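You operate a simulated robot arm through the tools that you are given. There is no shell and no other tool. Be economical: measure what you need, move in short steps, check, and stop when the job is done.

You run a simulated two-armed robot. Do the job below in one go: nothing can be reset, and whatever is moved stays where it is left.

TASK
Brush the chafe clean, peel the blue sail patch off the cream card, lay it on and roll it flat.
Fine: inside the yellow outline; brush and white roller go back. Set down upright: white scrubbing brush, white roller. What is to be rubbed or washed off counts as gone when no trace of it is left.

Only the result counts: the job must be done as asked and must still hold three seconds after the hand-in. Knocking over, shifting, dropping, spilling or breaking anything else fails it.

THE ROBOT
Two 7-joint arms with two-finger parallel grippers on one trunk, on a base that drives. Base frame: it is fixed to the floor where the robot stands at the start and does not move with it; the origin is under the middle of the robot, x ahead of it, y to its left, z up. Readings come in cm, degrees, newtons and seconds.
The left shoulder is at the start at [7, 16.3, 119.5], the right one opposite. With the tool pointing down near the work surface each hand reaches from about 38 to 88 cm from the robot's upright axis, wherever it stands, measured 20 degrees to its own side. Places, roughly: salt dust [50, -20, 90]; white scrubbing brush (9x6x7 cm) [50, 0, 90]. Payload 3.43 kg a hand.
The TCP of each hand is the grasp point between the finger pads, 3.4 cm short of the fingertips. In the tool frame z runs along the fingers and y along their closing line. The gripper opens to 12.8 cm. The fingers are 2.4 cm wide and 1.2 cm thick; the gripper's body (4.8 by 13 cm) begins 9.6 cm behind the TCP.
Orientation is told as [roll, pitch, yaw] about the base's x, y, z axes, in that order, counted from this pose: with the fingers straight down and closing along the base's y, the tool's x points along the base's -x, its y along +y and its z along -z.

THE INTERFACE
- The arms move only by the tool nudge_tool. It takes "left_increments", "right_increments" or both (then of equal length, played together; a hand with none holds still); each is a list of rows, each a list of 2 entries, a list of its own where there are three numbers: the shift along the base's x, y, z in cm, then the turn, a rotation vector about the base's x, y, z in degrees. In form: [[[dx, dy, dz], [rx, ry, rz]], ...]. A call has 1 to 8 rows; each row shifts and turns the commanded pose from where the row before left it. "left_hand" and "right_hand" are, for a hand that has rows, the finger opening in cm, from 0 to 12.8, set as the call begins (left out, the last holds). A row lasts 0.2 s, in which the tool goes at most 5 cm and 8.6 degrees; a call with a longer step from one row to the next is refused whole, and so is a gripper value outside its range. A pose out of reach is approached as far as the arm can. The call stops where the force on the tool passes 40 N (or 10 N more than at its start, if that is more) or the arm is blocked; 0.2 s more then pass. Each finger travels about 15.3 cm/s and halts on what it meets, pressing with about 42 N; the grip force reading is that of the motor and also rises with nothing between the fingers. The clock runs only during rows and for 0.2 s after the last one: add rows that do not move to give the fingers time. It gives the time, the measured TCP pose, the force on the tool (base axes), the opening and the grip force at its end, in the units of the frame above (readings bear some noise), with the torque about the TCP (base axes, N m) and any sound that the robot's microphone picked up, and new pictures: "show" is both (left out), scene, wrist or none (wrist: the cameras of the hands that moved).
- Cameras (640 x 400 px; columns grow to the right, rows downward): "scene" is now at [12.66, -2.59, 142.37]; the picture's right is [-0.32, -0.95, 0.00], its down [-0.63, 0.21, -0.75] and it looks along [0.71, -0.24, -0.66] (base axes); focal length 272 px, centre (320, 200). "left" rides on the left gripper at [7.6, 1.1, -16] in its tool frame; the picture's right is [-0.15, 0.99, 0.00], its down [-0.88, -0.13, -0.46] and it looks along [-0.45, -0.07, 0.89] (tool axes); focal length 234 px, centre (320, 200). "right" rides on the right gripper at [7.6, -1.1, -16] in its tool frame; the picture's right is [0.15, 0.99, 0.00], its down [-0.88, 0.13, -0.46] and it looks along [-0.45, 0.07, 0.89] (tool axes); focal length 234 px, centre (320, 200). There is no depth. A picture from a camera that has moved, and an enlarged one, comes with that camera's place and axes in the base frame and with its lens. The place of the scene camera against the robot may be out by one fixed shift of up to 1.2 cm in any direction.
- slide_trunk(by): slides the trunk up (or, below 0, down) by that many cm; the arms and the scene camera ride with it, the base frame stays. It gives what a move gives, with no picture.
- roll_base(legs): drives the robot by 1 to 6 legs, each [ahead, left, turn to the left] in cm, cm and degrees, along the robot's own axes; the way and the turn of a leg run together, so that a leg with both is an arc; at most 150 cm and 180 degrees a leg. The arms and the cameras ride along, it lands a little off, and it stops where it bumps. It gives what a move gives, and a new picture of the scene camera.
- turn_head(pan, tilt): turns the head with the scene camera to pan (to the left, within 86 degrees either way) and tilt (down, from -29 to 69), counted from straight ahead of the robot. It gives what a move gives, and a new picture of the scene camera.
- enlarge(camera, box): a new picture of the part [left, top, right, bottom] of that camera's present view, enlarged. No time passes.
- hand_in(): hands the job in; it is judged then, once.

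Work in short steps. Places have to be worked out from the pictures, the camera data and where the tool is seen: move nearer, look again, correct. Check each grasp and each placing, and mend what went wrong. You have 120 turns and 260 pictures in all, those below and enlarged ones among them. Open the grippers and draw the arms clear of the work before you hand the job in, unless the task says otherwise; then end with one line.

The tools are called after "Emit:" as name(argument=value, ...) on one line, values as JSON. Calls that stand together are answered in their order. nudge_tool: Moves the arms, as the interface text tells. Its arguments: {"type":"object","properties":{"left_increments":{"type":"array","items":{"type":"array"}},"left_hand":{"type":"number"},"right_increments":{"type":"array","items":{"type":"array"}},"right_hand":{"type":"number"},"show":{"type":"string","enum":["both","scene","wrist","none"]}},"required":[]} The other tools are called the same way: slide_trunk (by) slides the trunk up or down; roll_base (legs) drives the base; turn_head (pan, tilt) turns the head that bears the scene camera; enlarge (camera, box) takes an enlarged picture of a part of a camera's view; hand_in () hands the job in.

At the start:

```text
clock: 0.0
left_position: [56.03, 4.02, 118.8]
left_orientation: [0.0, 0.0, 0.1]
left_force: [0.8, 0.0, -0.6]
left_moment: [0.0, 0.01, 0.04]
left_opening: 12.8
left_gripper_force: 0.1
right_position: [48.65, -47.37, 112.58]
right_orientation: [0.0, 0.1, 0.0]
right_force: [0.0, -0.9, -0.1]
right_moment: [0.01, -0.01, -0.03]
right_opening: 12.79
right_gripper_force: 0.0
trunk travel left (down, up): [-67.5, 26.5]
robot x, y, heading: [-0.03, -0.03, 0.1]
head pan, tilt: [-18.7, 41.6]
```

scene: 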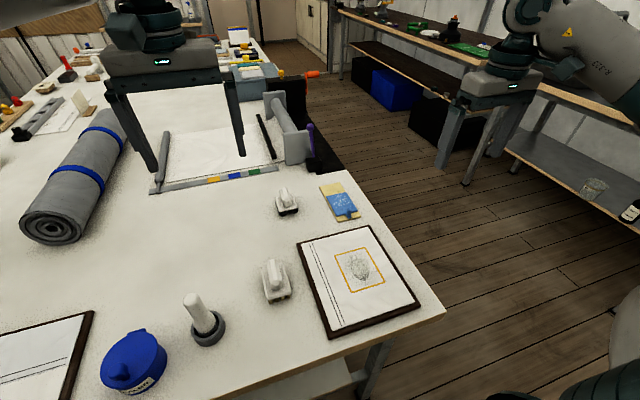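
right: 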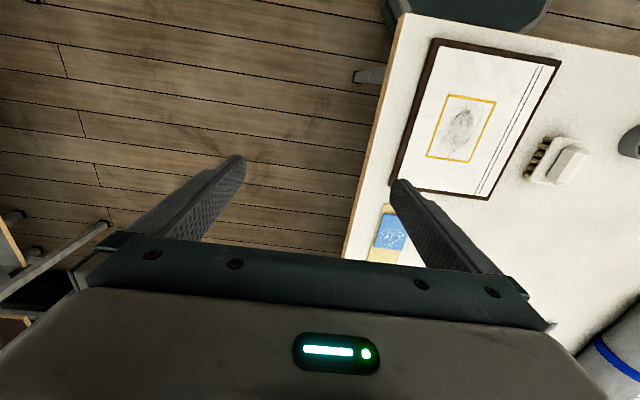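
left: 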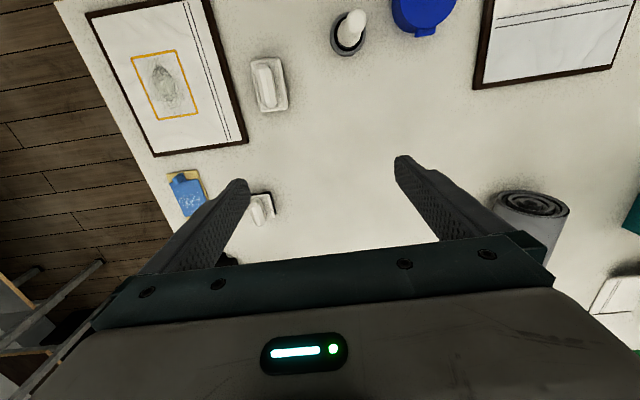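

I'll start by enlarging the work area to identify the brush, roller, patch card and chafe.

Emit:
enlarge(camera="scene", box=[230, 170, 450, 310])

Emit:
enlarge(camera="left", box=[80, 0, 400, 260])

```text
2.86 times, centred on (340, 240) of scene
camera zoom: at [12.66, -2.59, 142.37], right [-0.32, -0.95, 0.0], down [-0.63, 0.21, -0.75], along [0.71, -0.24, -0.66], focal length 779 px, centre (263, 86)
```

zoom: 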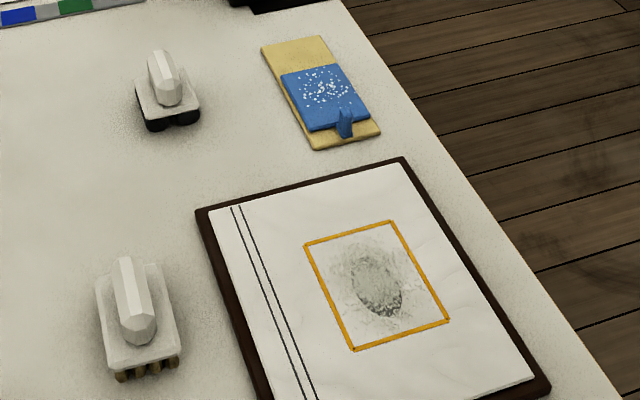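

```text
1.54 times, centred on (240, 130) of left
camera zoom: at [48.35, 5.29, 134.65], right [0.14, 0.99, 0.0], down [0.88, -0.13, 0.46], along [0.45, -0.07, -0.89], focal length 360 px, centre (443, 308)
```

zoom: 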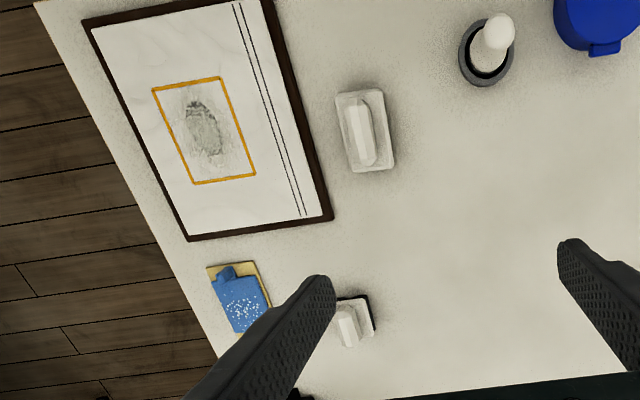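

Brush is near [48,-3], roller further away, patch card near the right edge. I move the left hand aside and bring the right hand up over the brush for a closer look.

Emit:
nudge_tool(left_increments=[[[0, 5, 0], [0, 0, 0]], [[0, 5, 0], [0, 0, 0]], [[0, 5, 0], [0, 0, 0]], [[0, 5, 0], [0, 0, 0]], [[0, 5, 0], [0, 0, 0]], [[0, 0, 0], [0, 0, 0]], [[0, 0, 0], [0, 0, 0]], [[0, 0, 0], [0, 0, 0]]], right_increments=[[[0, 4.9, 0], [0, 0, 0]], [[0, 4.9, 0], [0, 0, 0]], [[0, 4.9, 0], [0, 0, 0]], [[0, 4.9, 0], [0, 0, 0]], [[0, 4.9, 0], [0, 0, 0]], [[0, 4.9, 0], [0, 0, 0]], [[0, 4.9, 0], [0, 0, 0]], [[0, 4.9, 0], [0, 0, 0]]])

```text
clock: 1.8
left_position: [56.01, 29.44, 119.01]
left_orientation: [-0.2, 0.0, 0.1]
left_force: [0.8, -1.1, 0.1]
left_moment: [-0.05, 0.01, 0.02]
left_opening: 12.8
left_gripper_force: 0.0
right_position: [48.57, -7.53, 112.96]
right_orientation: [-0.2, 0.0, -0.1]
right_force: [-0.2, 0.3, 0.5]
right_moment: [-0.03, 0.01, -0.02]
right_opening: 12.79
right_gripper_force: 0.0
trunk travel left (down, up): [-67.5, 26.5]
robot x, y, heading: [-0.04, -0.03, 0.3]
head pan, tilt: [-18.7, 41.6]
camera scene: at [12.72, -2.22, 142.37], right [-0.32, -0.95, 0.0], down [-0.63, 0.21, -0.75], along [0.71, -0.24, -0.66], focal length 272 px, centre (320, 200)
camera right: at [40.91, -8.69, 129.01], right [-0.15, 0.99, 0.0], down [0.88, 0.13, 0.45], along [0.45, 0.06, -0.89], focal length 234 px, centre (320, 200)
camera left: at [48.53, 30.73, 134.83], right [0.14, 0.99, 0.0], down [0.88, -0.13, 0.46], along [0.45, -0.07, -0.89], focal length 234 px, centre (320, 200)
```

scene: 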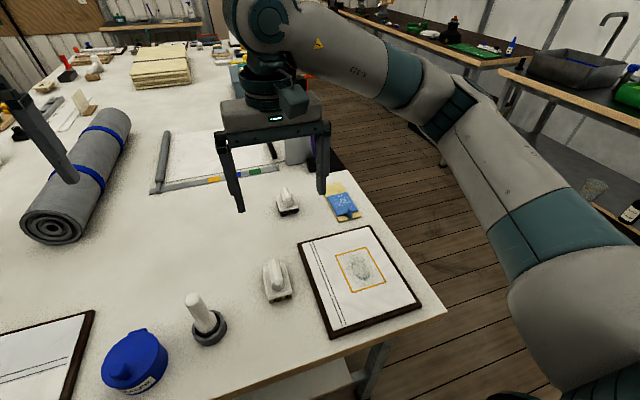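
right: 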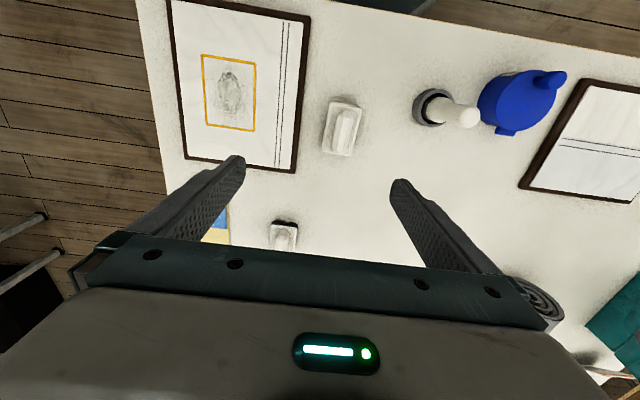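
left: 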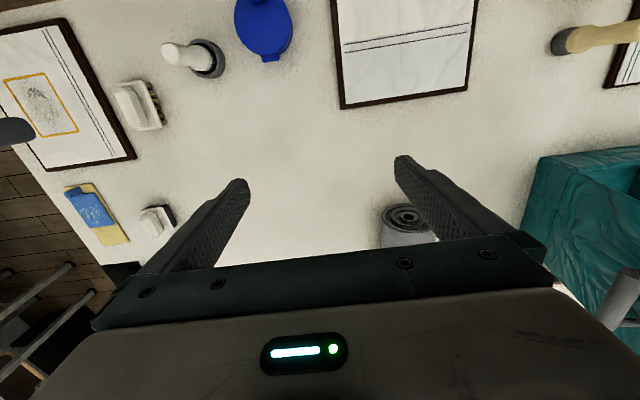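

Parallax puts the table at about z 85 and the brush at about [47.5,-4]. I lower the right hand above it for a better fix.

Emit:
nudge_tool(right_increments=[[[-0.5, 2, -4], [0, 0, 0]], [[-0.5, 1.5, -4.5], [0, 0, 0]], [[0, 0, -4], [0, 0, 0]]], show="both")

```text
clock: 2.6
left_position: [55.98, 28.92, 119.12]
left_orientation: [0.0, -0.1, 0.1]
left_force: [-1.1, -0.2, 0.6]
left_moment: [0.0, 0.0, 0.0]
left_opening: 12.8
left_gripper_force: 0.1
right_position: [47.4, -4.44, 100.36]
right_orientation: [0.0, 0.0, 0.0]
right_force: [-0.5, -0.3, 0.7]
right_moment: [0.01, -0.04, -0.01]
right_opening: 12.79
right_gripper_force: 0.0
trunk travel left (down, up): [-67.5, 26.5]
robot x, y, heading: [0.24, -0.1, -0.3]
head pan, tilt: [-18.7, 41.6]
camera scene: at [12.66, -2.73, 142.38], right [-0.32, -0.95, 0.0], down [-0.63, 0.21, -0.75], along [0.71, -0.24, -0.66], focal length 272 px, centre (320, 200)
camera right: at [39.7, -5.59, 116.39], right [-0.15, 0.99, 0.0], down [0.88, 0.13, 0.46], along [0.45, 0.07, -0.89], focal length 234 px, centre (320, 200)
```

scene: 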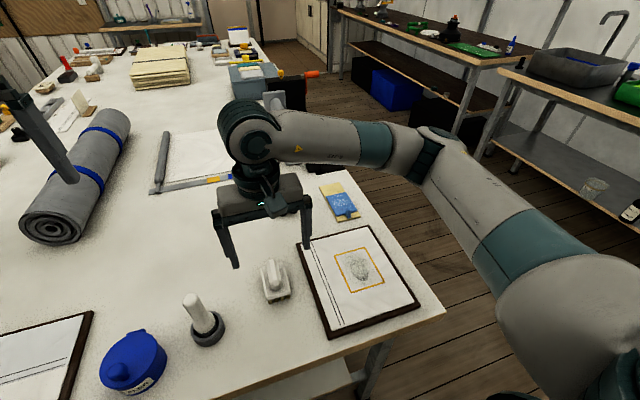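
right: 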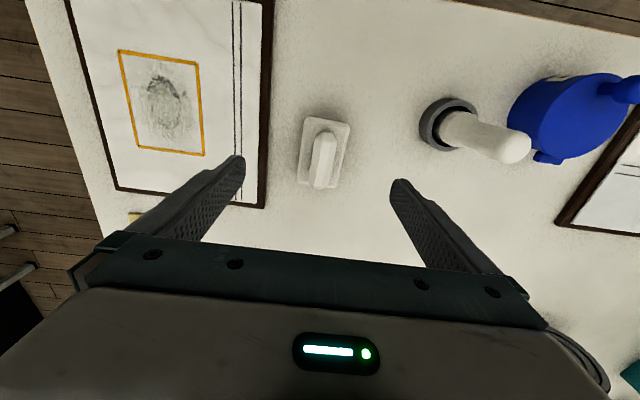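

Brush centre [47.6,-3.9], aligned with x. I narrow the fingers to 5.5 and descend to just above the block.

Emit:
nudge_tool(right_increments=[[[0.2, 0.5, 0], [0, 0, 0]], [[0, 0, 0], [0, 0, 0]], [[0, 0, -4], [0, 0, 0]], [[0, 0, -3], [0, 0, 0]]], right_hand=5.5, show="both")

Emit:
enlarge(camera="right", box=[200, 80, 440, 240])

Emit:
enlarge(camera="scene", box=[200, 210, 340, 320])

```text
clock: 3.6
left_position: [56.07, 29.12, 119.12]
left_orientation: [0.0, -0.1, 0.1]
left_force: [-0.8, -0.8, 0.2]
left_moment: [0.02, -0.01, 0.01]
left_opening: 12.82
left_gripper_force: 0.2
right_position: [47.51, -4.17, 93.19]
right_orientation: [-0.1, 0.0, 0.0]
right_force: [-0.9, -0.3, 1.2]
right_moment: [0.03, 0.02, -0.01]
right_opening: 5.5
right_gripper_force: 0.1
trunk travel left (down, up): [-67.5, 26.5]
robot x, y, heading: [0.35, 0.16, 0.0]
head pan, tilt: [-18.7, 41.6]
camera scene: at [12.68, -2.58, 142.38], right [-0.32, -0.95, 0.0], down [-0.63, 0.21, -0.75], along [0.71, -0.24, -0.66], focal length 272 px, centre (320, 200)
camera right: at [39.95, -5.21, 109.29], right [-0.15, 0.99, 0.0], down [0.88, 0.13, 0.46], along [0.45, 0.07, -0.89], focal length 234 px, centre (320, 200)
```

scene: 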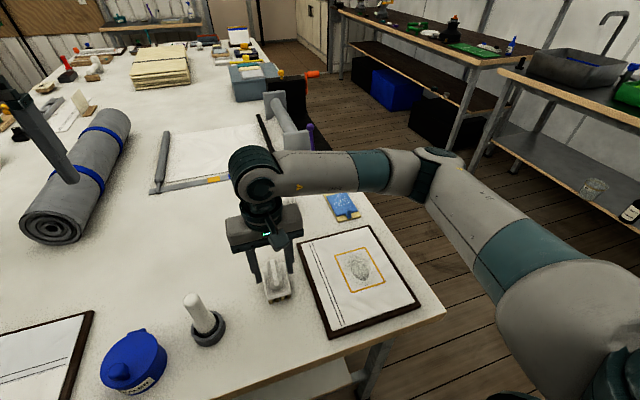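
right: 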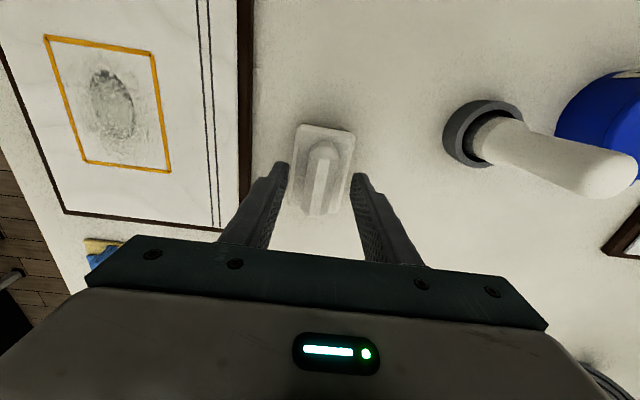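

```text
2.50 times, centred on (320, 160) of right
camera zoom: at [39.95, -5.21, 109.29], right [-0.15, 0.99, 0.0], down [0.88, 0.13, 0.46], along [0.45, 0.07, -0.89], focal length 585 px, centre (320, 300)
```

zoom: 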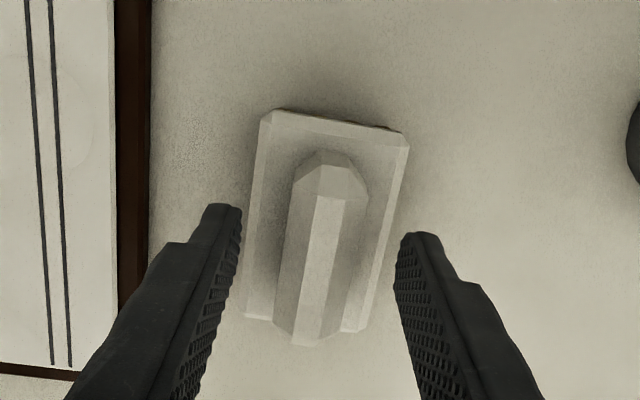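

```text
3.64 times, centred on (270, 265) of scene
camera zoom: at [12.68, -2.58, 142.38], right [-0.32, -0.95, 0.0], down [-0.63, 0.21, -0.75], along [0.71, -0.24, -0.66], focal length 991 px, centre (502, -36)
```

zoom: 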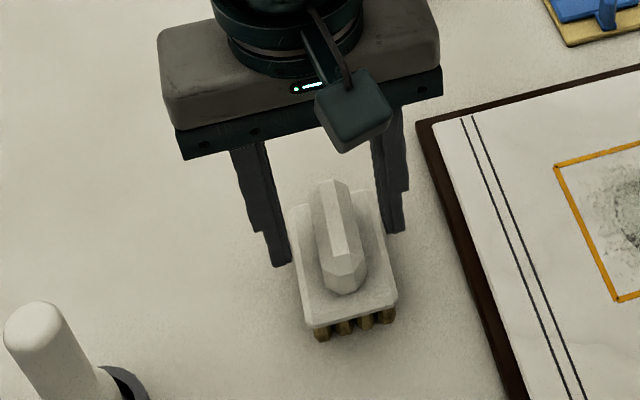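

Fingers straddle the handle well. I descend slowly until near the block top, then close.

Emit:
nudge_tool(right_increments=[[[0.1, 0.1, -0.5], [0, 0, 0]], [[0, 0, -0.5], [0, 0, 0]], [[0, 0, -0.4], [0, 0, 0]]], right_hand=5.0, show="wrist")

Emit:
enlarge(camera="right", box=[200, 80, 440, 240])

```text
clock: 4.4
left_position: [56.0, 29.15, 119.18]
left_orientation: [-0.1, 0.0, 0.1]
left_force: [0.6, -0.1, -0.1]
left_moment: [0.0, -0.02, -0.04]
left_opening: 12.81
left_gripper_force: 0.0
right_position: [47.81, -4.01, 91.68]
right_orientation: [0.0, 0.0, 0.0]
right_force: [-0.1, -0.9, 0.1]
right_moment: [0.0, 0.02, 0.01]
right_opening: 5.02
right_gripper_force: 0.1
trunk travel left (down, up): [-67.5, 26.5]
robot x, y, heading: [0.35, 0.31, 0.0]
head pan, tilt: [-18.7, 41.6]
camera right: at [40.17, -5.08, 107.76], right [-0.15, 0.99, 0.0], down [0.88, 0.13, 0.46], along [0.45, 0.07, -0.89], focal length 234 px, centre (320, 200)
```

right: 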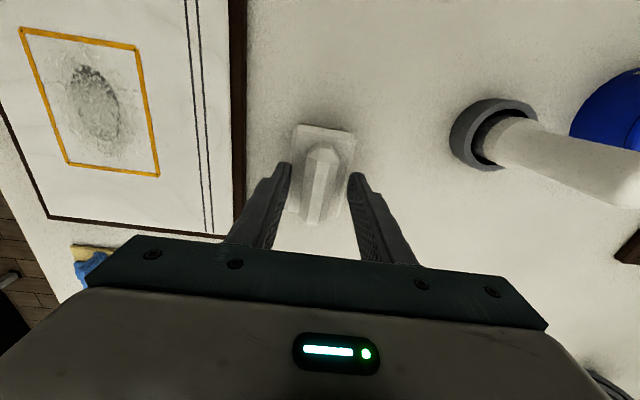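

```text
2.50 times, centred on (320, 160) of right
camera zoom: at [40.17, -5.08, 107.76], right [-0.15, 0.99, 0.0], down [0.88, 0.13, 0.46], along [0.45, 0.07, -0.89], focal length 585 px, centre (320, 300)
```

zoom: 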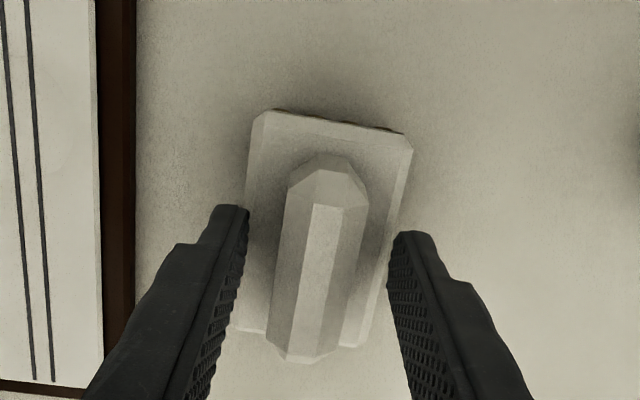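

No contact yet; I drop half a cm and close on the handle.

Emit:
nudge_tool(right_increments=[[[0.2, 0, -0.6], [0, 0, 0]]], show="none")

Emit:
nudge_tool(right_increments=[[[0, 0, 0], [0, 0, 0]], [[0, 0, 0], [0, 0, 0]], [[0, 0, 0], [0, 0, 0]]], right_hand=0, show="wrist")

```text
clock: 4.8
left_position: [55.82, 29.08, 119.23]
left_orientation: [0.0, 0.0, 0.1]
left_force: [0.3, -0.2, 0.1]
left_moment: [-0.04, -0.02, 0.0]
left_opening: 12.8
left_gripper_force: 0.0
right_position: [47.81, -3.86, 91.35]
right_orientation: [0.2, -0.3, 0.0]
right_force: [-0.4, -2.2, 24.5]
right_moment: [-0.17, 0.01, 0.14]
right_opening: 5.02
right_gripper_force: 0.0
trunk travel left (down, up): [-67.5, 26.5]
robot x, y, heading: [-0.27, 0.37, -0.3]
head pan, tilt: [-18.7, 41.6]
```

```text
clock: 5.5
left_position: [55.94, 29.28, 119.17]
left_orientation: [0.1, -0.1, 0.1]
left_force: [0.2, 0.8, 0.0]
left_moment: [0.01, 0.07, 0.02]
left_opening: 12.8
left_gripper_force: 0.1
right_position: [47.91, -3.91, 91.39]
right_orientation: [0.1, -0.3, 0.0]
right_force: [-6.6, -1.0, 17.3]
right_moment: [-0.34, 0.74, -0.03]
right_opening: 2.42
right_gripper_force: 42.0
trunk travel left (down, up): [-67.5, 26.5]
robot x, y, heading: [0.1, -0.22, 0.1]
head pan, tilt: [-18.7, 41.6]
stopped in row 3 (right hand): the force on the tool passed its limit at 41 N (the readings are from after the stop); the commanded pose is now the measured one
camera right: at [40.21, -5.12, 107.4], right [-0.15, 0.99, 0.0], down [0.88, 0.13, 0.46], along [0.46, 0.07, -0.89], focal length 234 px, centre (320, 200)
```

right: 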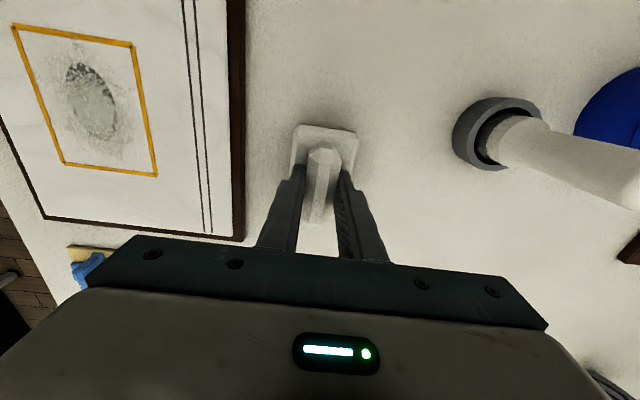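

Gripped on the 2.4 cm handle. I lift it and carry it above the chafe (outline centre about [45.4,-23.6]).

Emit:
nudge_tool(right_increments=[[[0, 0, 1], [0, 0, 0]], [[0, 0, 4], [0, 0, 0]], [[0, -2, 3], [0, 0, 0]], [[-0.5, -4.5, 0], [0, 0, 0]], [[-0.5, -4.5, 0], [0, 0, 0]], [[-0.5, -4.5, 0], [0, 0, 0]], [[-0.5, -4.3, 0], [0, 0, 0]]], show="both")

```text
clock: 7.1
left_position: [55.86, 28.99, 119.17]
left_orientation: [0.2, -0.1, 0.2]
left_force: [-0.5, 0.1, 0.7]
left_moment: [0.02, 0.01, 0.0]
left_opening: 12.79
left_gripper_force: 0.1
right_position: [45.91, -23.82, 99.37]
right_orientation: [0.2, -0.2, 0.0]
right_force: [-0.4, 1.0, -1.1]
right_moment: [0.05, -0.02, 0.0]
right_opening: 2.42
right_gripper_force: 42.1
trunk travel left (down, up): [-67.5, 26.5]
robot x, y, heading: [0.16, 0.35, 0.3]
head pan, tilt: [-18.7, 41.6]
camera scene: at [12.56, -2.78, 142.38], right [-0.32, -0.95, 0.0], down [-0.63, 0.21, -0.75], along [0.71, -0.24, -0.66], focal length 272 px, centre (320, 200)
camera right: at [38.21, -25.05, 115.34], right [-0.15, 0.99, 0.0], down [0.88, 0.13, 0.46], along [0.45, 0.07, -0.89], focal length 234 px, centre (320, 200)
```

scene: 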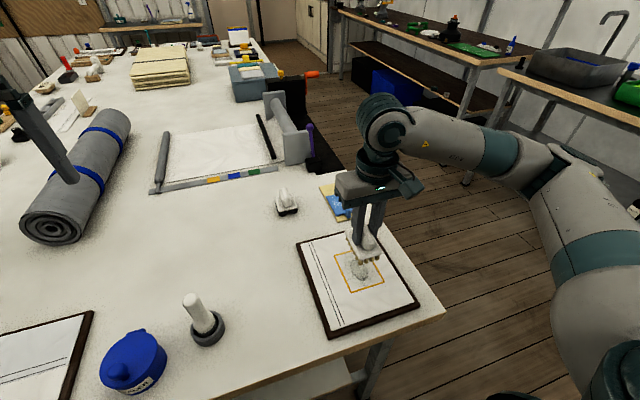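
right: 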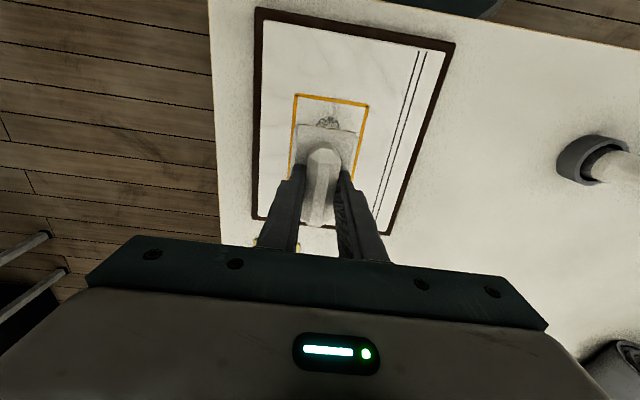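

Positioned over the chafe. I descend gently until the bristles touch.

Emit:
nudge_tool(right_increments=[[[-0.5, 0, -4], [0, 0, 0]], [[0, 0, -2.5], [0, 0, 0]], [[0, 0, -0.4], [0, 0, 0]]], show="none")

Emit:
nudge_tool(right_increments=[[[0, 0, -0.3], [0, 0, 0]], [[0, 0, 0], [0, 0, 0]]], show="none")

```text
clock: 7.9
left_position: [55.93, 29.06, 119.29]
left_orientation: [-0.2, -0.2, 0.1]
left_force: [0.3, -0.8, -0.4]
left_moment: [0.03, 0.05, 0.0]
left_opening: 12.81
left_gripper_force: 0.1
right_position: [45.53, -23.76, 92.93]
right_orientation: [0.1, -0.8, -0.1]
right_force: [-12.1, 1.1, 31.3]
right_moment: [-0.12, 2.11, 0.03]
right_opening: 2.43
right_gripper_force: 41.6
trunk travel left (down, up): [-67.5, 26.5]
robot x, y, heading: [0.29, -0.17, -0.1]
head pan, tilt: [-18.7, 41.6]
stopped in row 3 (right hand): the force on the tool passed its limit at 46 N (the readings are from after the stop); the commanded pose is now the measured one
```

```text
clock: 8.3
left_position: [55.82, 29.11, 119.18]
left_orientation: [-0.1, -0.3, 0.0]
left_force: [-0.5, -0.1, -0.3]
left_moment: [0.05, 0.01, 0.02]
left_opening: 12.8
left_gripper_force: 0.1
right_position: [45.56, -23.87, 92.98]
right_orientation: [0.1, -1.2, -0.1]
right_force: [-12.4, 0.4, 29.7]
right_moment: [-0.24, 1.65, -0.04]
right_opening: 2.4
right_gripper_force: 41.8
trunk travel left (down, up): [-67.5, 26.5]
robot x, y, heading: [-0.24, 0.15, -0.1]
head pan, tilt: [-18.7, 41.6]
stopped in row 1 (right hand): the force on the tool passed its limit at 48 N (the readings are from after the stop); the commanded pose is now the measured one
```

Contact at z≈92.95 with too much force; I ease up a little.

Emit:
nudge_tool(right_increments=[[[0.3, 0, 0.25], [0, 0, 0]], [[0, 0, 0], [0, 0, 0]]], show="both")

```text
clock: 8.9
left_position: [55.87, 29.05, 119.12]
left_orientation: [-0.2, -0.1, 0.0]
left_force: [-0.2, 0.0, -0.1]
left_moment: [-0.01, 0.02, 0.04]
left_opening: 12.79
left_gripper_force: 0.2
right_position: [46.01, -23.63, 92.97]
right_orientation: [0.2, -1.1, -0.3]
right_force: [-3.6, 0.2, 10.0]
right_moment: [-0.15, 0.35, -0.06]
right_opening: 2.39
right_gripper_force: 41.6
trunk travel left (down, up): [-67.5, 26.5]
robot x, y, heading: [0.17, 0.07, -0.1]
head pan, tilt: [-18.7, 41.6]
camera scene: at [12.54, -2.57, 142.36], right [-0.32, -0.95, 0.0], down [-0.63, 0.21, -0.75], along [0.71, -0.24, -0.66], focal length 272 px, centre (320, 200)
camera right: at [38.05, -24.92, 108.9], right [-0.14, 0.99, 0.0], down [0.87, 0.13, 0.47], along [0.47, 0.07, -0.88], focal length 234 px, centre (320, 200)
```

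scene: 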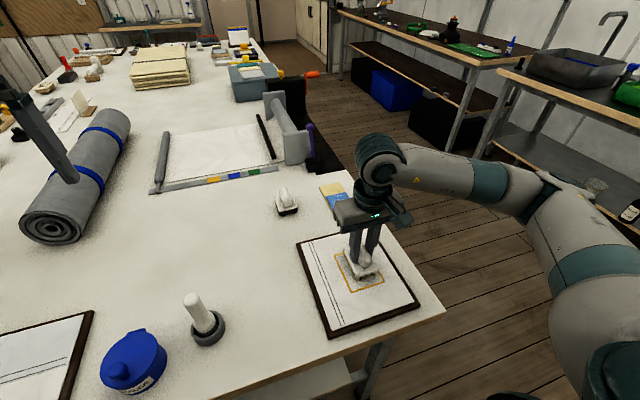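
right: 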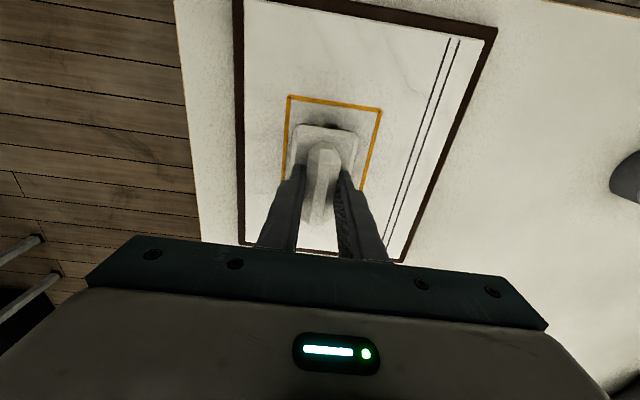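

10 N contact, good. I scrub back and forth along x.

Emit:
nudge_tool(right_increments=[[[-2, 0, 0], [0, 0, 0]], [[-2, 0, 0], [0, 0, 0]], [[3, 1, 0], [0, 0, 0]], [[3, 0.5, 0], [0, 0, 0]], [[-3, -1.5, 0], [0, 0, 0]], [[-3, -1.5, 0], [0, 0, 0]], [[3, 0, 0], [0, 0, 0]], [[3, 0, 0], [0, 0, 0]]], show="none")

Emit:
nudge_tool(right_increments=[[[-3, 1.5, 0], [0, 0, 0]], [[-3, 0, 0], [0, 0, 0]], [[3, 1.5, 0], [0, 0, 0]], [[3, 0, 0], [0, 0, 0]], [[-3, -1.5, 0], [0, 0, 0]], [[-3, 0, 0], [0, 0, 0]], [[3, -1.5, 0], [0, 0, 0]], [[3, 0, 0], [0, 0, 0]]], show="wrist")

```text
clock: 10.7
left_position: [56.08, 29.04, 119.21]
left_orientation: [0.0, -0.1, -0.1]
left_force: [-0.2, 0.2, 0.2]
left_moment: [0.02, 0.03, 0.02]
left_opening: 12.8
left_gripper_force: 0.0
right_position: [47.96, -25.25, 93.0]
right_orientation: [0.1, -1.0, -0.3]
right_force: [-0.3, 1.7, 1.9]
right_moment: [0.02, 0.16, -0.03]
right_opening: 2.41
right_gripper_force: 41.9
trunk travel left (down, up): [-67.5, 26.5]
robot x, y, heading: [-0.23, -0.5, -0.1]
head pan, tilt: [-18.7, 41.6]
```

```text
clock: 12.5
left_position: [56.03, 29.07, 119.17]
left_orientation: [-0.2, 0.1, 0.0]
left_force: [0.6, 0.7, 0.8]
left_moment: [0.01, -0.02, 0.02]
left_opening: 12.81
left_gripper_force: 0.1
right_position: [48.09, -25.35, 92.99]
right_orientation: [0.0, -1.0, -0.2]
right_force: [-0.1, -0.5, 0.9]
right_moment: [-0.08, -0.03, -0.04]
right_opening: 2.41
right_gripper_force: 42.2
trunk travel left (down, up): [-67.5, 26.5]
robot x, y, heading: [-0.18, -0.18, -0.1]
head pan, tilt: [-18.7, 41.6]
camera right: at [40.22, -26.47, 108.93], right [-0.14, 0.99, 0.0], down [0.87, 0.13, 0.47], along [0.47, 0.07, -0.88], focal length 234 px, centre (320, 200)
```

right: 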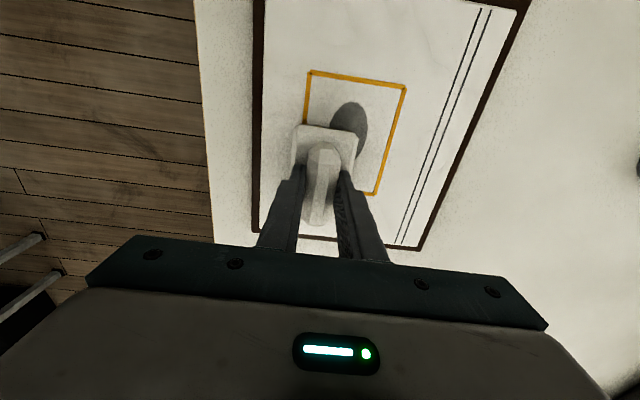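

The grey fuzz seems gone, leaving a dark oval. I lift and look closely.

Emit:
nudge_tool(right_increments=[[[0, 0, 4], [0, 0, 0]], [[2, 5, 4], [0, 0, 0]], [[2, 4, 0], [0, 0, 0]], [[2, 4, 0], [0, 0, 0]]], show="both")

Emit:
enlarge(camera="scene", box=[290, 220, 430, 340])

Emit:
enlarge(camera="right", box=[100, 0, 340, 160])

```text
refused: row 2 steps farther than a row can; nothing moved
```

```text
3.33 times, centred on (360, 280) of scene
camera zoom: at [12.63, -2.57, 142.36], right [-0.32, -0.95, 0.0], down [-0.63, 0.21, -0.75], along [0.71, -0.24, -0.66], focal length 908 px, centre (187, -67)
```

zoom: 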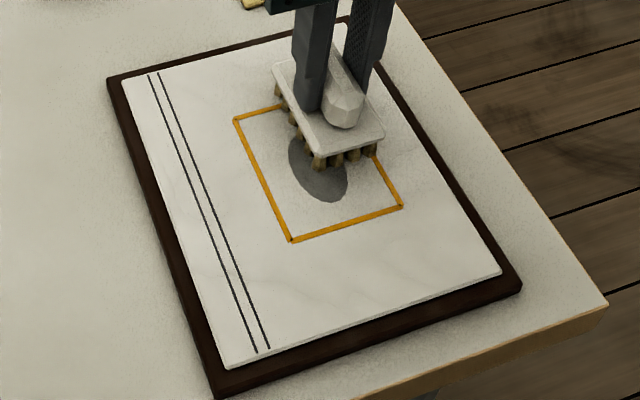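

```text
2.50 times, centred on (220, 80) of right
camera zoom: at [40.22, -26.47, 108.93], right [-0.14, 0.99, 0.0], down [0.87, 0.13, 0.47], along [0.47, 0.07, -0.88], focal length 585 px, centre (570, 500)
```

zoom: 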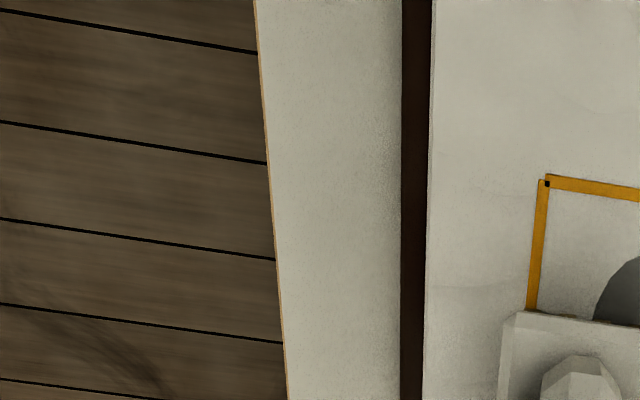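

The visible part is clean. I lift clear in permitted steps and look at the rest.

Emit:
nudge_tool(right_increments=[[[0, 0, 4], [0, 0, 0]], [[0, 0, 3.5], [0, 0, 0]], [[0, 4.8, 0], [0, 0, 0]], [[0, 4.8, 0], [0, 0, 0]], [[0, 4.8, 0], [0, 0, 0]]], show="wrist")

Emit:
enlarge(camera="scene", box=[290, 180, 430, 340])

```text
clock: 13.7
left_position: [56.24, 29.11, 119.11]
left_orientation: [-0.1, 0.1, 0.0]
left_force: [0.2, -0.1, -0.1]
left_moment: [-0.05, 0.0, 0.01]
left_opening: 12.78
left_gripper_force: 0.1
right_position: [47.92, -10.8, 100.62]
right_orientation: [0.0, -1.1, -0.2]
right_force: [0.0, 0.7, -0.6]
right_moment: [-0.01, 0.0, -0.02]
right_opening: 2.38
right_gripper_force: 41.5
trunk travel left (down, up): [-67.5, 26.5]
robot x, y, heading: [0.09, 0.27, -0.2]
head pan, tilt: [-18.7, 41.6]
camera right: at [40.14, -11.91, 116.49], right [-0.14, 0.99, 0.0], down [0.87, 0.13, 0.47], along [0.47, 0.06, -0.88], focal length 234 px, centre (320, 200)
```

right: 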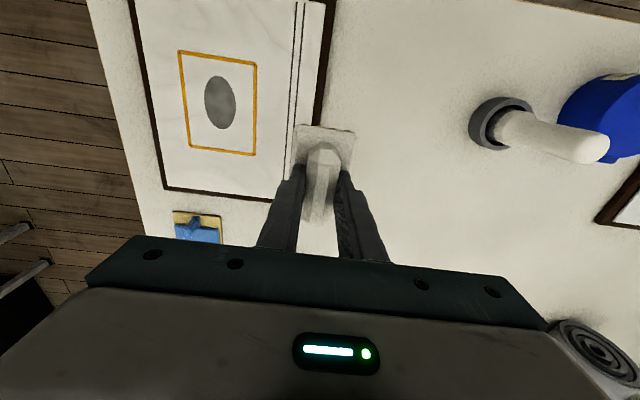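

```text
2.50 times, centred on (360, 260) of scene
camera zoom: at [12.69, -2.41, 142.37], right [-0.32, -0.95, 0.0], down [-0.63, 0.21, -0.75], along [0.71, -0.24, -0.66], focal length 681 px, centre (220, 50)
```

zoom: 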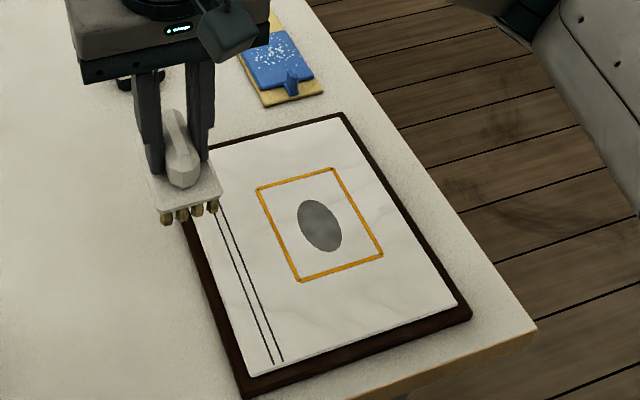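

Emit:
enlarge(camera="right", box=[160, 40, 280, 165])

```text
3.20 times, centred on (220, 102) of right
camera zoom: at [40.14, -11.91, 116.49], right [-0.14, 0.99, 0.0], down [0.87, 0.13, 0.47], along [0.47, 0.06, -0.88], focal length 749 px, centre (640, 512)
```

zoom: 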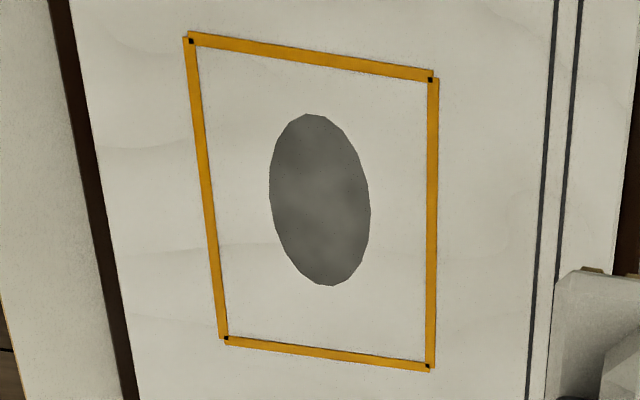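

Completely clean. I take the brush back to its spot [47.9,-3.9] and set it down.

Emit:
nudge_tool(right_increments=[[[0, 3.5, 0], [0, 0.8, 0]], [[0, 3.4, 0], [0, 0, 0]], [[0, 0, -4.5], [0, 0, 0]], [[0, 0, -3.5], [0, 0, 0]], [[0, 0, -0.5], [0, 0, 0]], [[0, 0, -0.4], [0, 0, 0]]], show="wrist")

Emit:
enlarge(camera="scene", box=[200, 210, 340, 320])

```text
clock: 15.1
left_position: [56.09, 28.99, 119.1]
left_orientation: [0.1, 0.0, 0.0]
left_force: [-0.7, 0.7, -0.2]
left_moment: [-0.02, 0.0, -0.03]
left_opening: 12.81
left_gripper_force: 0.0
right_position: [48.03, -4.19, 91.51]
right_orientation: [0.1, -0.2, -0.2]
right_force: [-0.3, 0.0, 0.3]
right_moment: [-0.03, 0.01, 0.0]
right_opening: 2.43
right_gripper_force: 41.5
trunk travel left (down, up): [-67.5, 26.5]
robot x, y, heading: [-0.18, -0.06, -0.1]
head pan, tilt: [-18.7, 41.6]
camera right: at [40.42, -5.3, 107.51], right [-0.14, 0.99, 0.0], down [0.88, 0.13, 0.46], along [0.45, 0.07, -0.89], focal length 234 px, centre (320, 200)
```

right: 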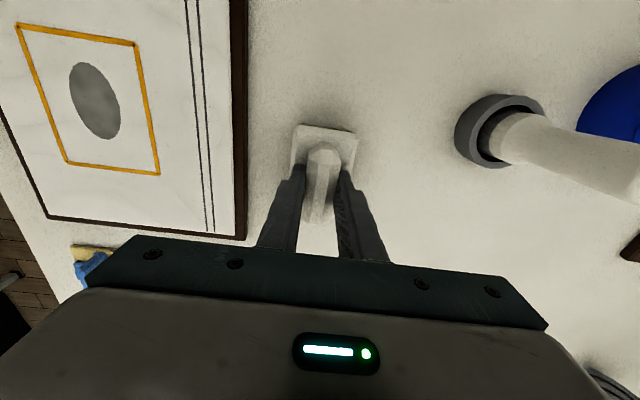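

```text
3.64 times, centred on (270, 265) of scene
camera zoom: at [12.67, -2.65, 142.37], right [-0.32, -0.95, 0.0], down [-0.63, 0.21, -0.75], along [0.71, -0.24, -0.66], focal length 991 px, centre (502, -36)
```

zoom: 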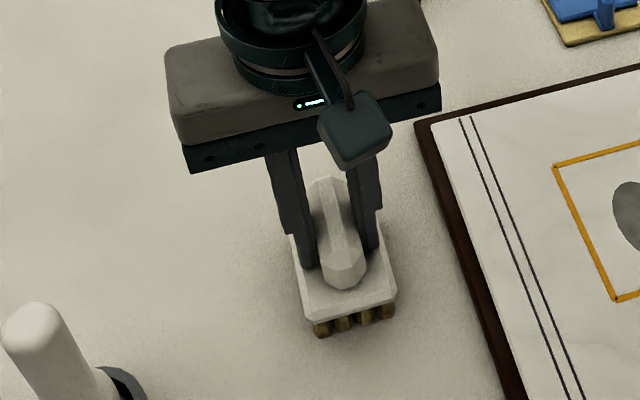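

Nearly touching the table. I lower in tiny steps to contact, then open.

Emit:
nudge_tool(right_increments=[[[-0.1, 0.2, -0.15], [0, 0, 0]], [[0, 0, -0.1], [0, 0, 0]]], show="none")

```text
clock: 15.7
left_position: [55.98, 29.08, 119.16]
left_orientation: [0.0, -0.1, 0.1]
left_force: [0.1, -0.1, 0.7]
left_moment: [0.02, 0.0, 0.02]
left_opening: 12.81
left_gripper_force: 0.1
right_position: [47.92, -3.96, 91.45]
right_orientation: [0.1, -0.3, -0.3]
right_force: [2.3, -4.8, 15.1]
right_moment: [-0.33, -0.89, -0.16]
right_opening: 2.4
right_gripper_force: 42.2
trunk travel left (down, up): [-67.5, 26.5]
robot x, y, heading: [0.42, -0.1, -0.2]
head pan, tilt: [-18.7, 41.6]
```

Contact at z 91.45. I open to 5 and raise.

Emit:
nudge_tool(right_increments=[[[0, 0, 0], [0, 0, 0]], [[0, 0, 0.3], [0, 0, 0]], [[0, 0, 0.5], [0, 0, 0]], [[0, 0, 4], [0, 0, 0]], [[0, 0, 5], [0, 0, 0]]], right_hand=5, show="both")

Emit:
enlarge(camera="scene", box=[200, 170, 400, 310])

```text
clock: 16.9
left_position: [56.06, 29.11, 119.14]
left_orientation: [0.0, -0.1, 0.1]
left_force: [0.3, 1.0, 1.0]
left_moment: [0.0, 0.0, 0.05]
left_opening: 12.77
left_gripper_force: 0.0
right_position: [47.85, -3.68, 101.08]
right_orientation: [0.1, -0.1, -0.2]
right_force: [-0.5, 0.0, 0.1]
right_moment: [-0.03, -0.02, 0.02]
right_opening: 4.98
right_gripper_force: 0.1
trunk travel left (down, up): [-67.5, 26.5]
robot x, y, heading: [-0.02, 0.12, -0.2]
head pan, tilt: [-18.7, 41.6]
camera scene: at [12.58, -2.58, 142.37], right [-0.32, -0.95, 0.0], down [-0.63, 0.21, -0.75], along [0.71, -0.24, -0.66], focal length 272 px, centre (320, 200)
camera right: at [40.18, -4.89, 117.05], right [-0.14, 0.99, 0.0], down [0.88, 0.13, 0.46], along [0.45, 0.07, -0.89], focal length 234 px, centre (320, 200)
```

scene: 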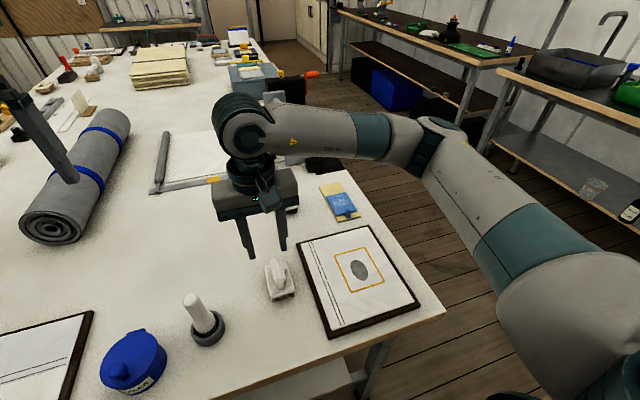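
right: 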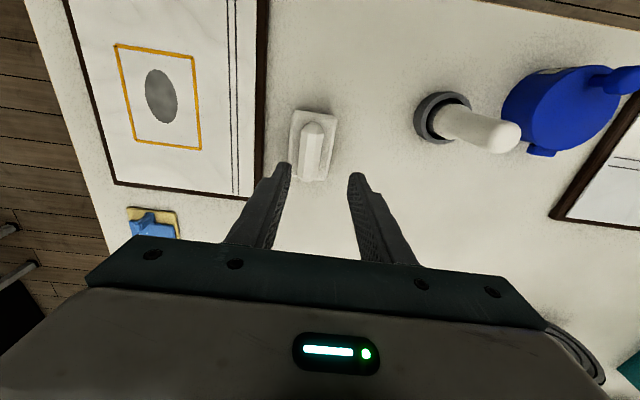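

```text
2.86 times, centred on (300, 240) of scene
camera zoom: at [12.58, -2.58, 142.37], right [-0.32, -0.95, 0.0], down [-0.63, 0.21, -0.75], along [0.71, -0.24, -0.66], focal length 779 px, centre (377, 86)
```

zoom: 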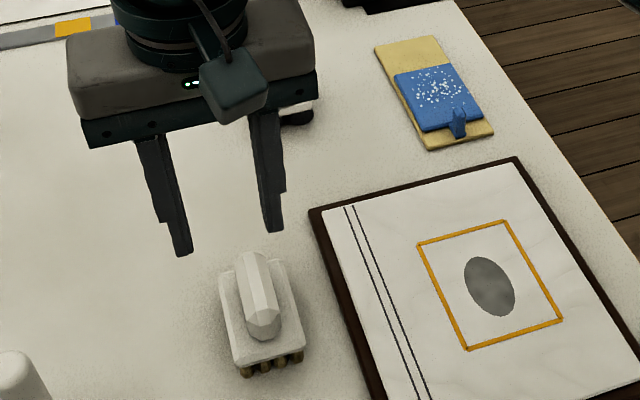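

Brush is back. Now I move the right hand over the patch card (about [70,-28]) with a safe height for a closer look.

Emit:
nudge_tool(right_increments=[[[2.6, -3.6, 0.6], [0, 0, 0]], [[2.6, -3.6, 0.6], [0, 0, 0]], [[2.6, -3.6, 0.6], [0, 0, 0]], [[2.6, -3.6, 0.6], [0, 0, 0]], [[2.6, -3.6, 0.6], [0, 0, 0]], [[2.6, -3.6, 0], [0, 0, 0]], [[2.6, -2.4, 0], [0, 0, 0]]], show="both")

Emit:
enlarge(camera="right", box=[180, 60, 460, 240])

```text
clock: 18.5
left_position: [56.11, 29.01, 119.03]
left_orientation: [-0.1, 0.0, 0.0]
left_force: [-0.3, 0.2, 0.8]
left_moment: [-0.03, 0.03, 0.02]
left_opening: 12.79
left_gripper_force: 0.1
right_position: [65.99, -27.49, 103.84]
right_orientation: [0.1, -0.1, -0.2]
right_force: [-0.4, -0.1, -0.1]
right_moment: [0.0, 0.01, 0.0]
right_opening: 5.01
right_gripper_force: 0.0
trunk travel left (down, up): [-67.5, 26.5]
robot x, y, heading: [0.17, -0.17, 0.2]
head pan, tilt: [-18.7, 41.6]
camera scene: at [12.71, -2.61, 142.36], right [-0.32, -0.95, 0.0], down [-0.63, 0.21, -0.75], along [0.71, -0.24, -0.67], focal length 272 px, centre (320, 200)
camera right: at [58.48, -28.68, 119.91], right [-0.14, 0.99, 0.0], down [0.88, 0.13, 0.46], along [0.45, 0.07, -0.89], focal length 234 px, centre (320, 200)
```

scene: 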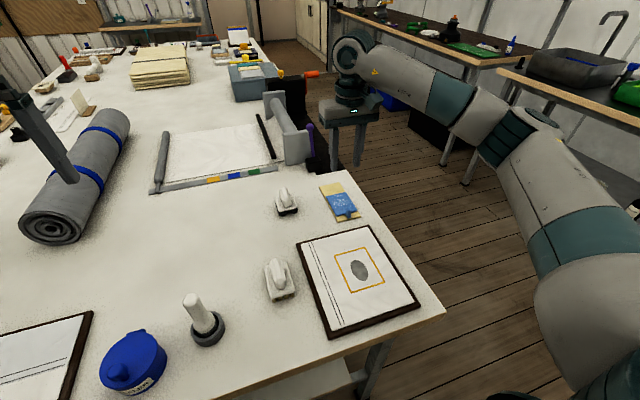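
right: 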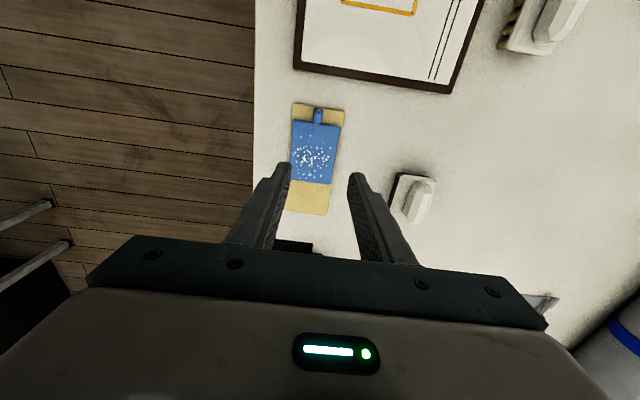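

```text
2.22 times, centred on (320, 150) of right
camera zoom: at [58.48, -28.68, 119.91], right [-0.14, 0.99, 0.0], down [0.88, 0.13, 0.46], along [0.45, 0.07, -0.89], focal length 520 px, centre (320, 311)
```

zoom: 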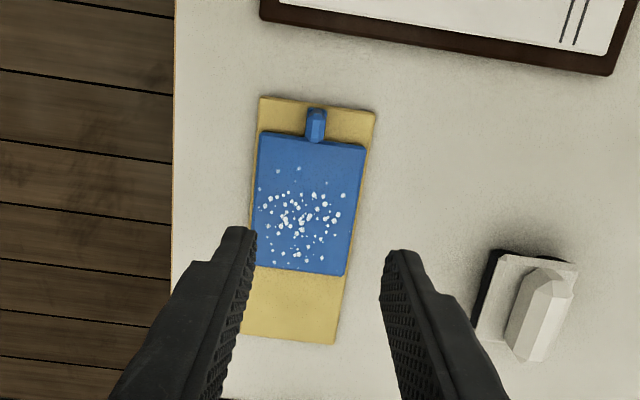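

Card spans about x 61.7–78.5, y -31.7…-24.5; patch x 63.8–72.7 with a tab at [62.7,-28.2]. Plan: right hand holds down the bare far end of the card, left hand peels by the tab. I bring the closed right hand over the far end, yawed so its camera is out of the left hand's way.

Emit:
nudge_tool(right_increments=[[[1.3, 0, 0], [0, 0, 7.5]], [[1.3, 0, 0], [0, 0, 7.5]], [[1.3, 0, 0], [0, 0, 7.5]], [[1.3, 0, 0], [0, 0, 7.5]], [[1.3, 0, 0], [0, 0, 7.5]], [[1.3, 0, 0], [0, 0, 7.5]], [[1.3, -0.5, 0], [0, 0, 7.5]], [[1.3, -0.5, 0], [0, 0, 7.5]]], right_hand=0, show="both")

```text
clock: 20.3
left_position: [56.09, 29.16, 119.07]
left_orientation: [0.0, 0.0, 0.0]
left_force: [0.0, -0.5, -0.6]
left_moment: [0.01, 0.0, 0.02]
left_opening: 12.78
left_gripper_force: 0.0
right_position: [68.24, -27.91, 105.68]
right_orientation: [0.0, -0.1, 36.4]
right_force: [0.1, 0.6, 0.9]
right_moment: [0.01, 0.02, -0.02]
right_opening: 0.0
right_gripper_force: 33.2
right hand out of reach, approached as far as the arm can: row 5, 6, 7, 8
trunk travel left (down, up): [-67.5, 26.5]
robot x, y, heading: [-0.34, 0.16, -0.3]
head pan, tilt: [-18.7, 41.6]
camera scene: at [12.68, -2.61, 142.36], right [-0.32, -0.95, 0.0], down [-0.63, 0.21, -0.75], along [0.71, -0.24, -0.66], focal length 272 px, centre (320, 200)
camera right: at [62.72, -33.37, 121.54], right [-0.7, 0.71, 0.0], down [0.63, 0.63, 0.46], along [0.33, 0.32, -0.89], focal length 234 px, centre (320, 200)
```

scene: 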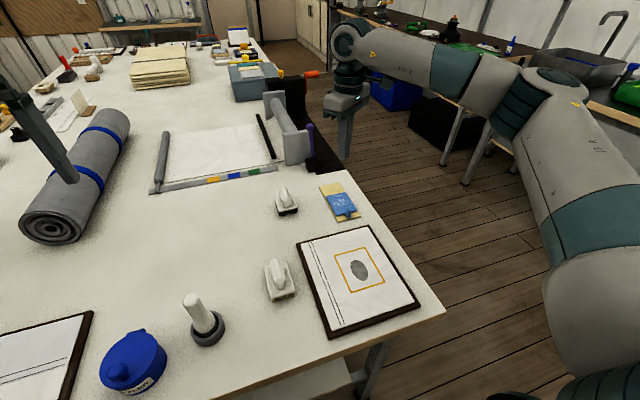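
right: 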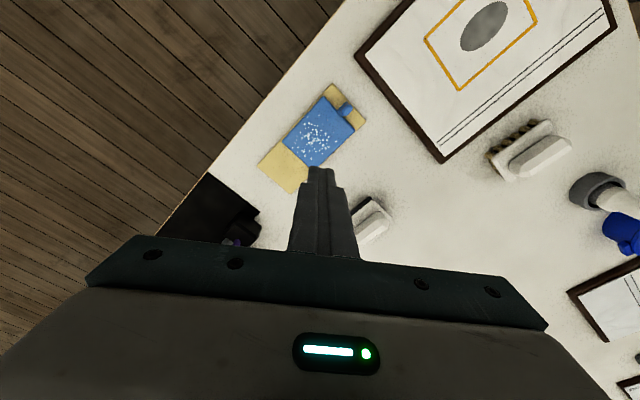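

Right arm stretched near its limit at this height; reach improves lower down. I lower 8 cm toward the commanded point and see.

Emit:
nudge_tool(right_increments=[[[0, 0, -4], [0, 0, 0]], [[0, 0, -4], [0, 0, 0]], [[0, 0, 0], [0, 0, 0]]], show="wrist")

```text
clock: 21.1
left_position: [55.99, 29.02, 119.0]
left_orientation: [-0.1, -0.1, 0.0]
left_force: [-0.2, 0.4, -0.1]
left_moment: [0.0, -0.03, 0.01]
left_opening: 12.83
left_gripper_force: 0.0
right_position: [68.11, -27.86, 97.41]
right_orientation: [-0.1, -0.1, 36.4]
right_force: [0.0, -0.8, -0.2]
right_moment: [-0.01, -0.01, -0.04]
right_opening: 0.01
right_gripper_force: 33.4
trunk travel left (down, up): [-67.5, 26.5]
robot x, y, heading: [-0.14, -0.23, -0.2]
head pan, tilt: [-18.7, 41.6]
camera right: at [62.57, -33.33, 113.41], right [-0.7, 0.71, 0.0], down [0.63, 0.63, 0.46], along [0.33, 0.32, -0.89], focal length 234 px, centre (320, 200)
```

right: 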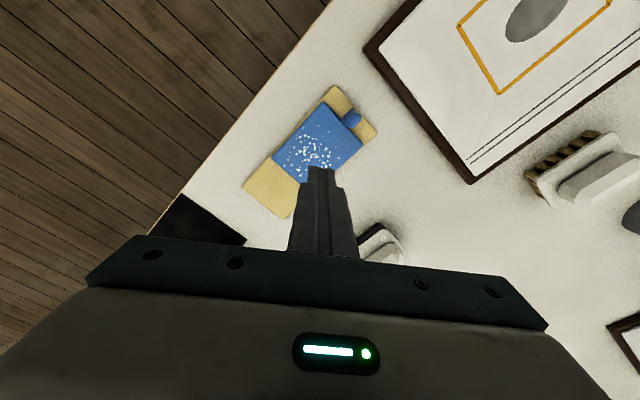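

The command follows the reached pose. At the lower height I try moving on in x again.

Emit:
nudge_tool(right_increments=[[[2, 0, 0], [0, 0, 0]], [[2, 0, 0], [0, 0, 0]], [[2, 0, 0], [0, 0, 0]], [[2, 0, 0], [0, 0, 0]]], show="wrist")

```text
clock: 22.1
left_position: [56.07, 29.08, 119.12]
left_orientation: [0.0, 0.1, 0.0]
left_force: [-0.7, -0.5, 0.1]
left_moment: [-0.05, 0.01, 0.02]
left_opening: 12.8
left_gripper_force: 0.1
right_position: [68.13, -27.89, 97.32]
right_orientation: [0.0, -0.2, 36.2]
right_force: [0.7, -0.2, 0.4]
right_moment: [-0.01, -0.01, 0.03]
right_opening: 0.0
right_gripper_force: 32.9
right hand out of reach, approached as far as the arm can: row 1, 2, 3, 4
trunk travel left (down, up): [-67.5, 26.5]
robot x, y, heading: [-0.19, -0.23, -0.1]
head pan, tilt: [-18.7, 41.6]
camera right: at [62.63, -33.36, 113.38], right [-0.7, 0.71, 0.0], down [0.63, 0.63, 0.46], along [0.33, 0.32, -0.89], focal length 234 px, centre (320, 200)
```

right: 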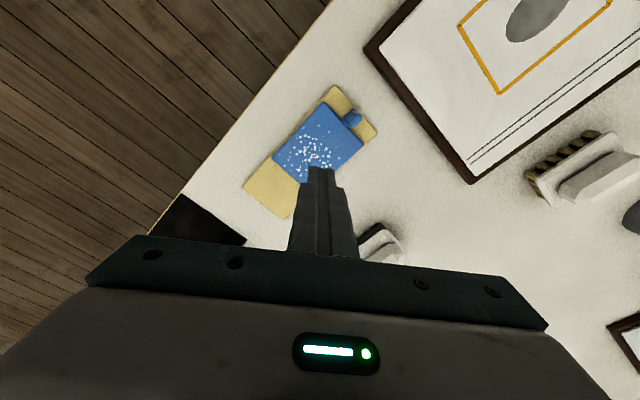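

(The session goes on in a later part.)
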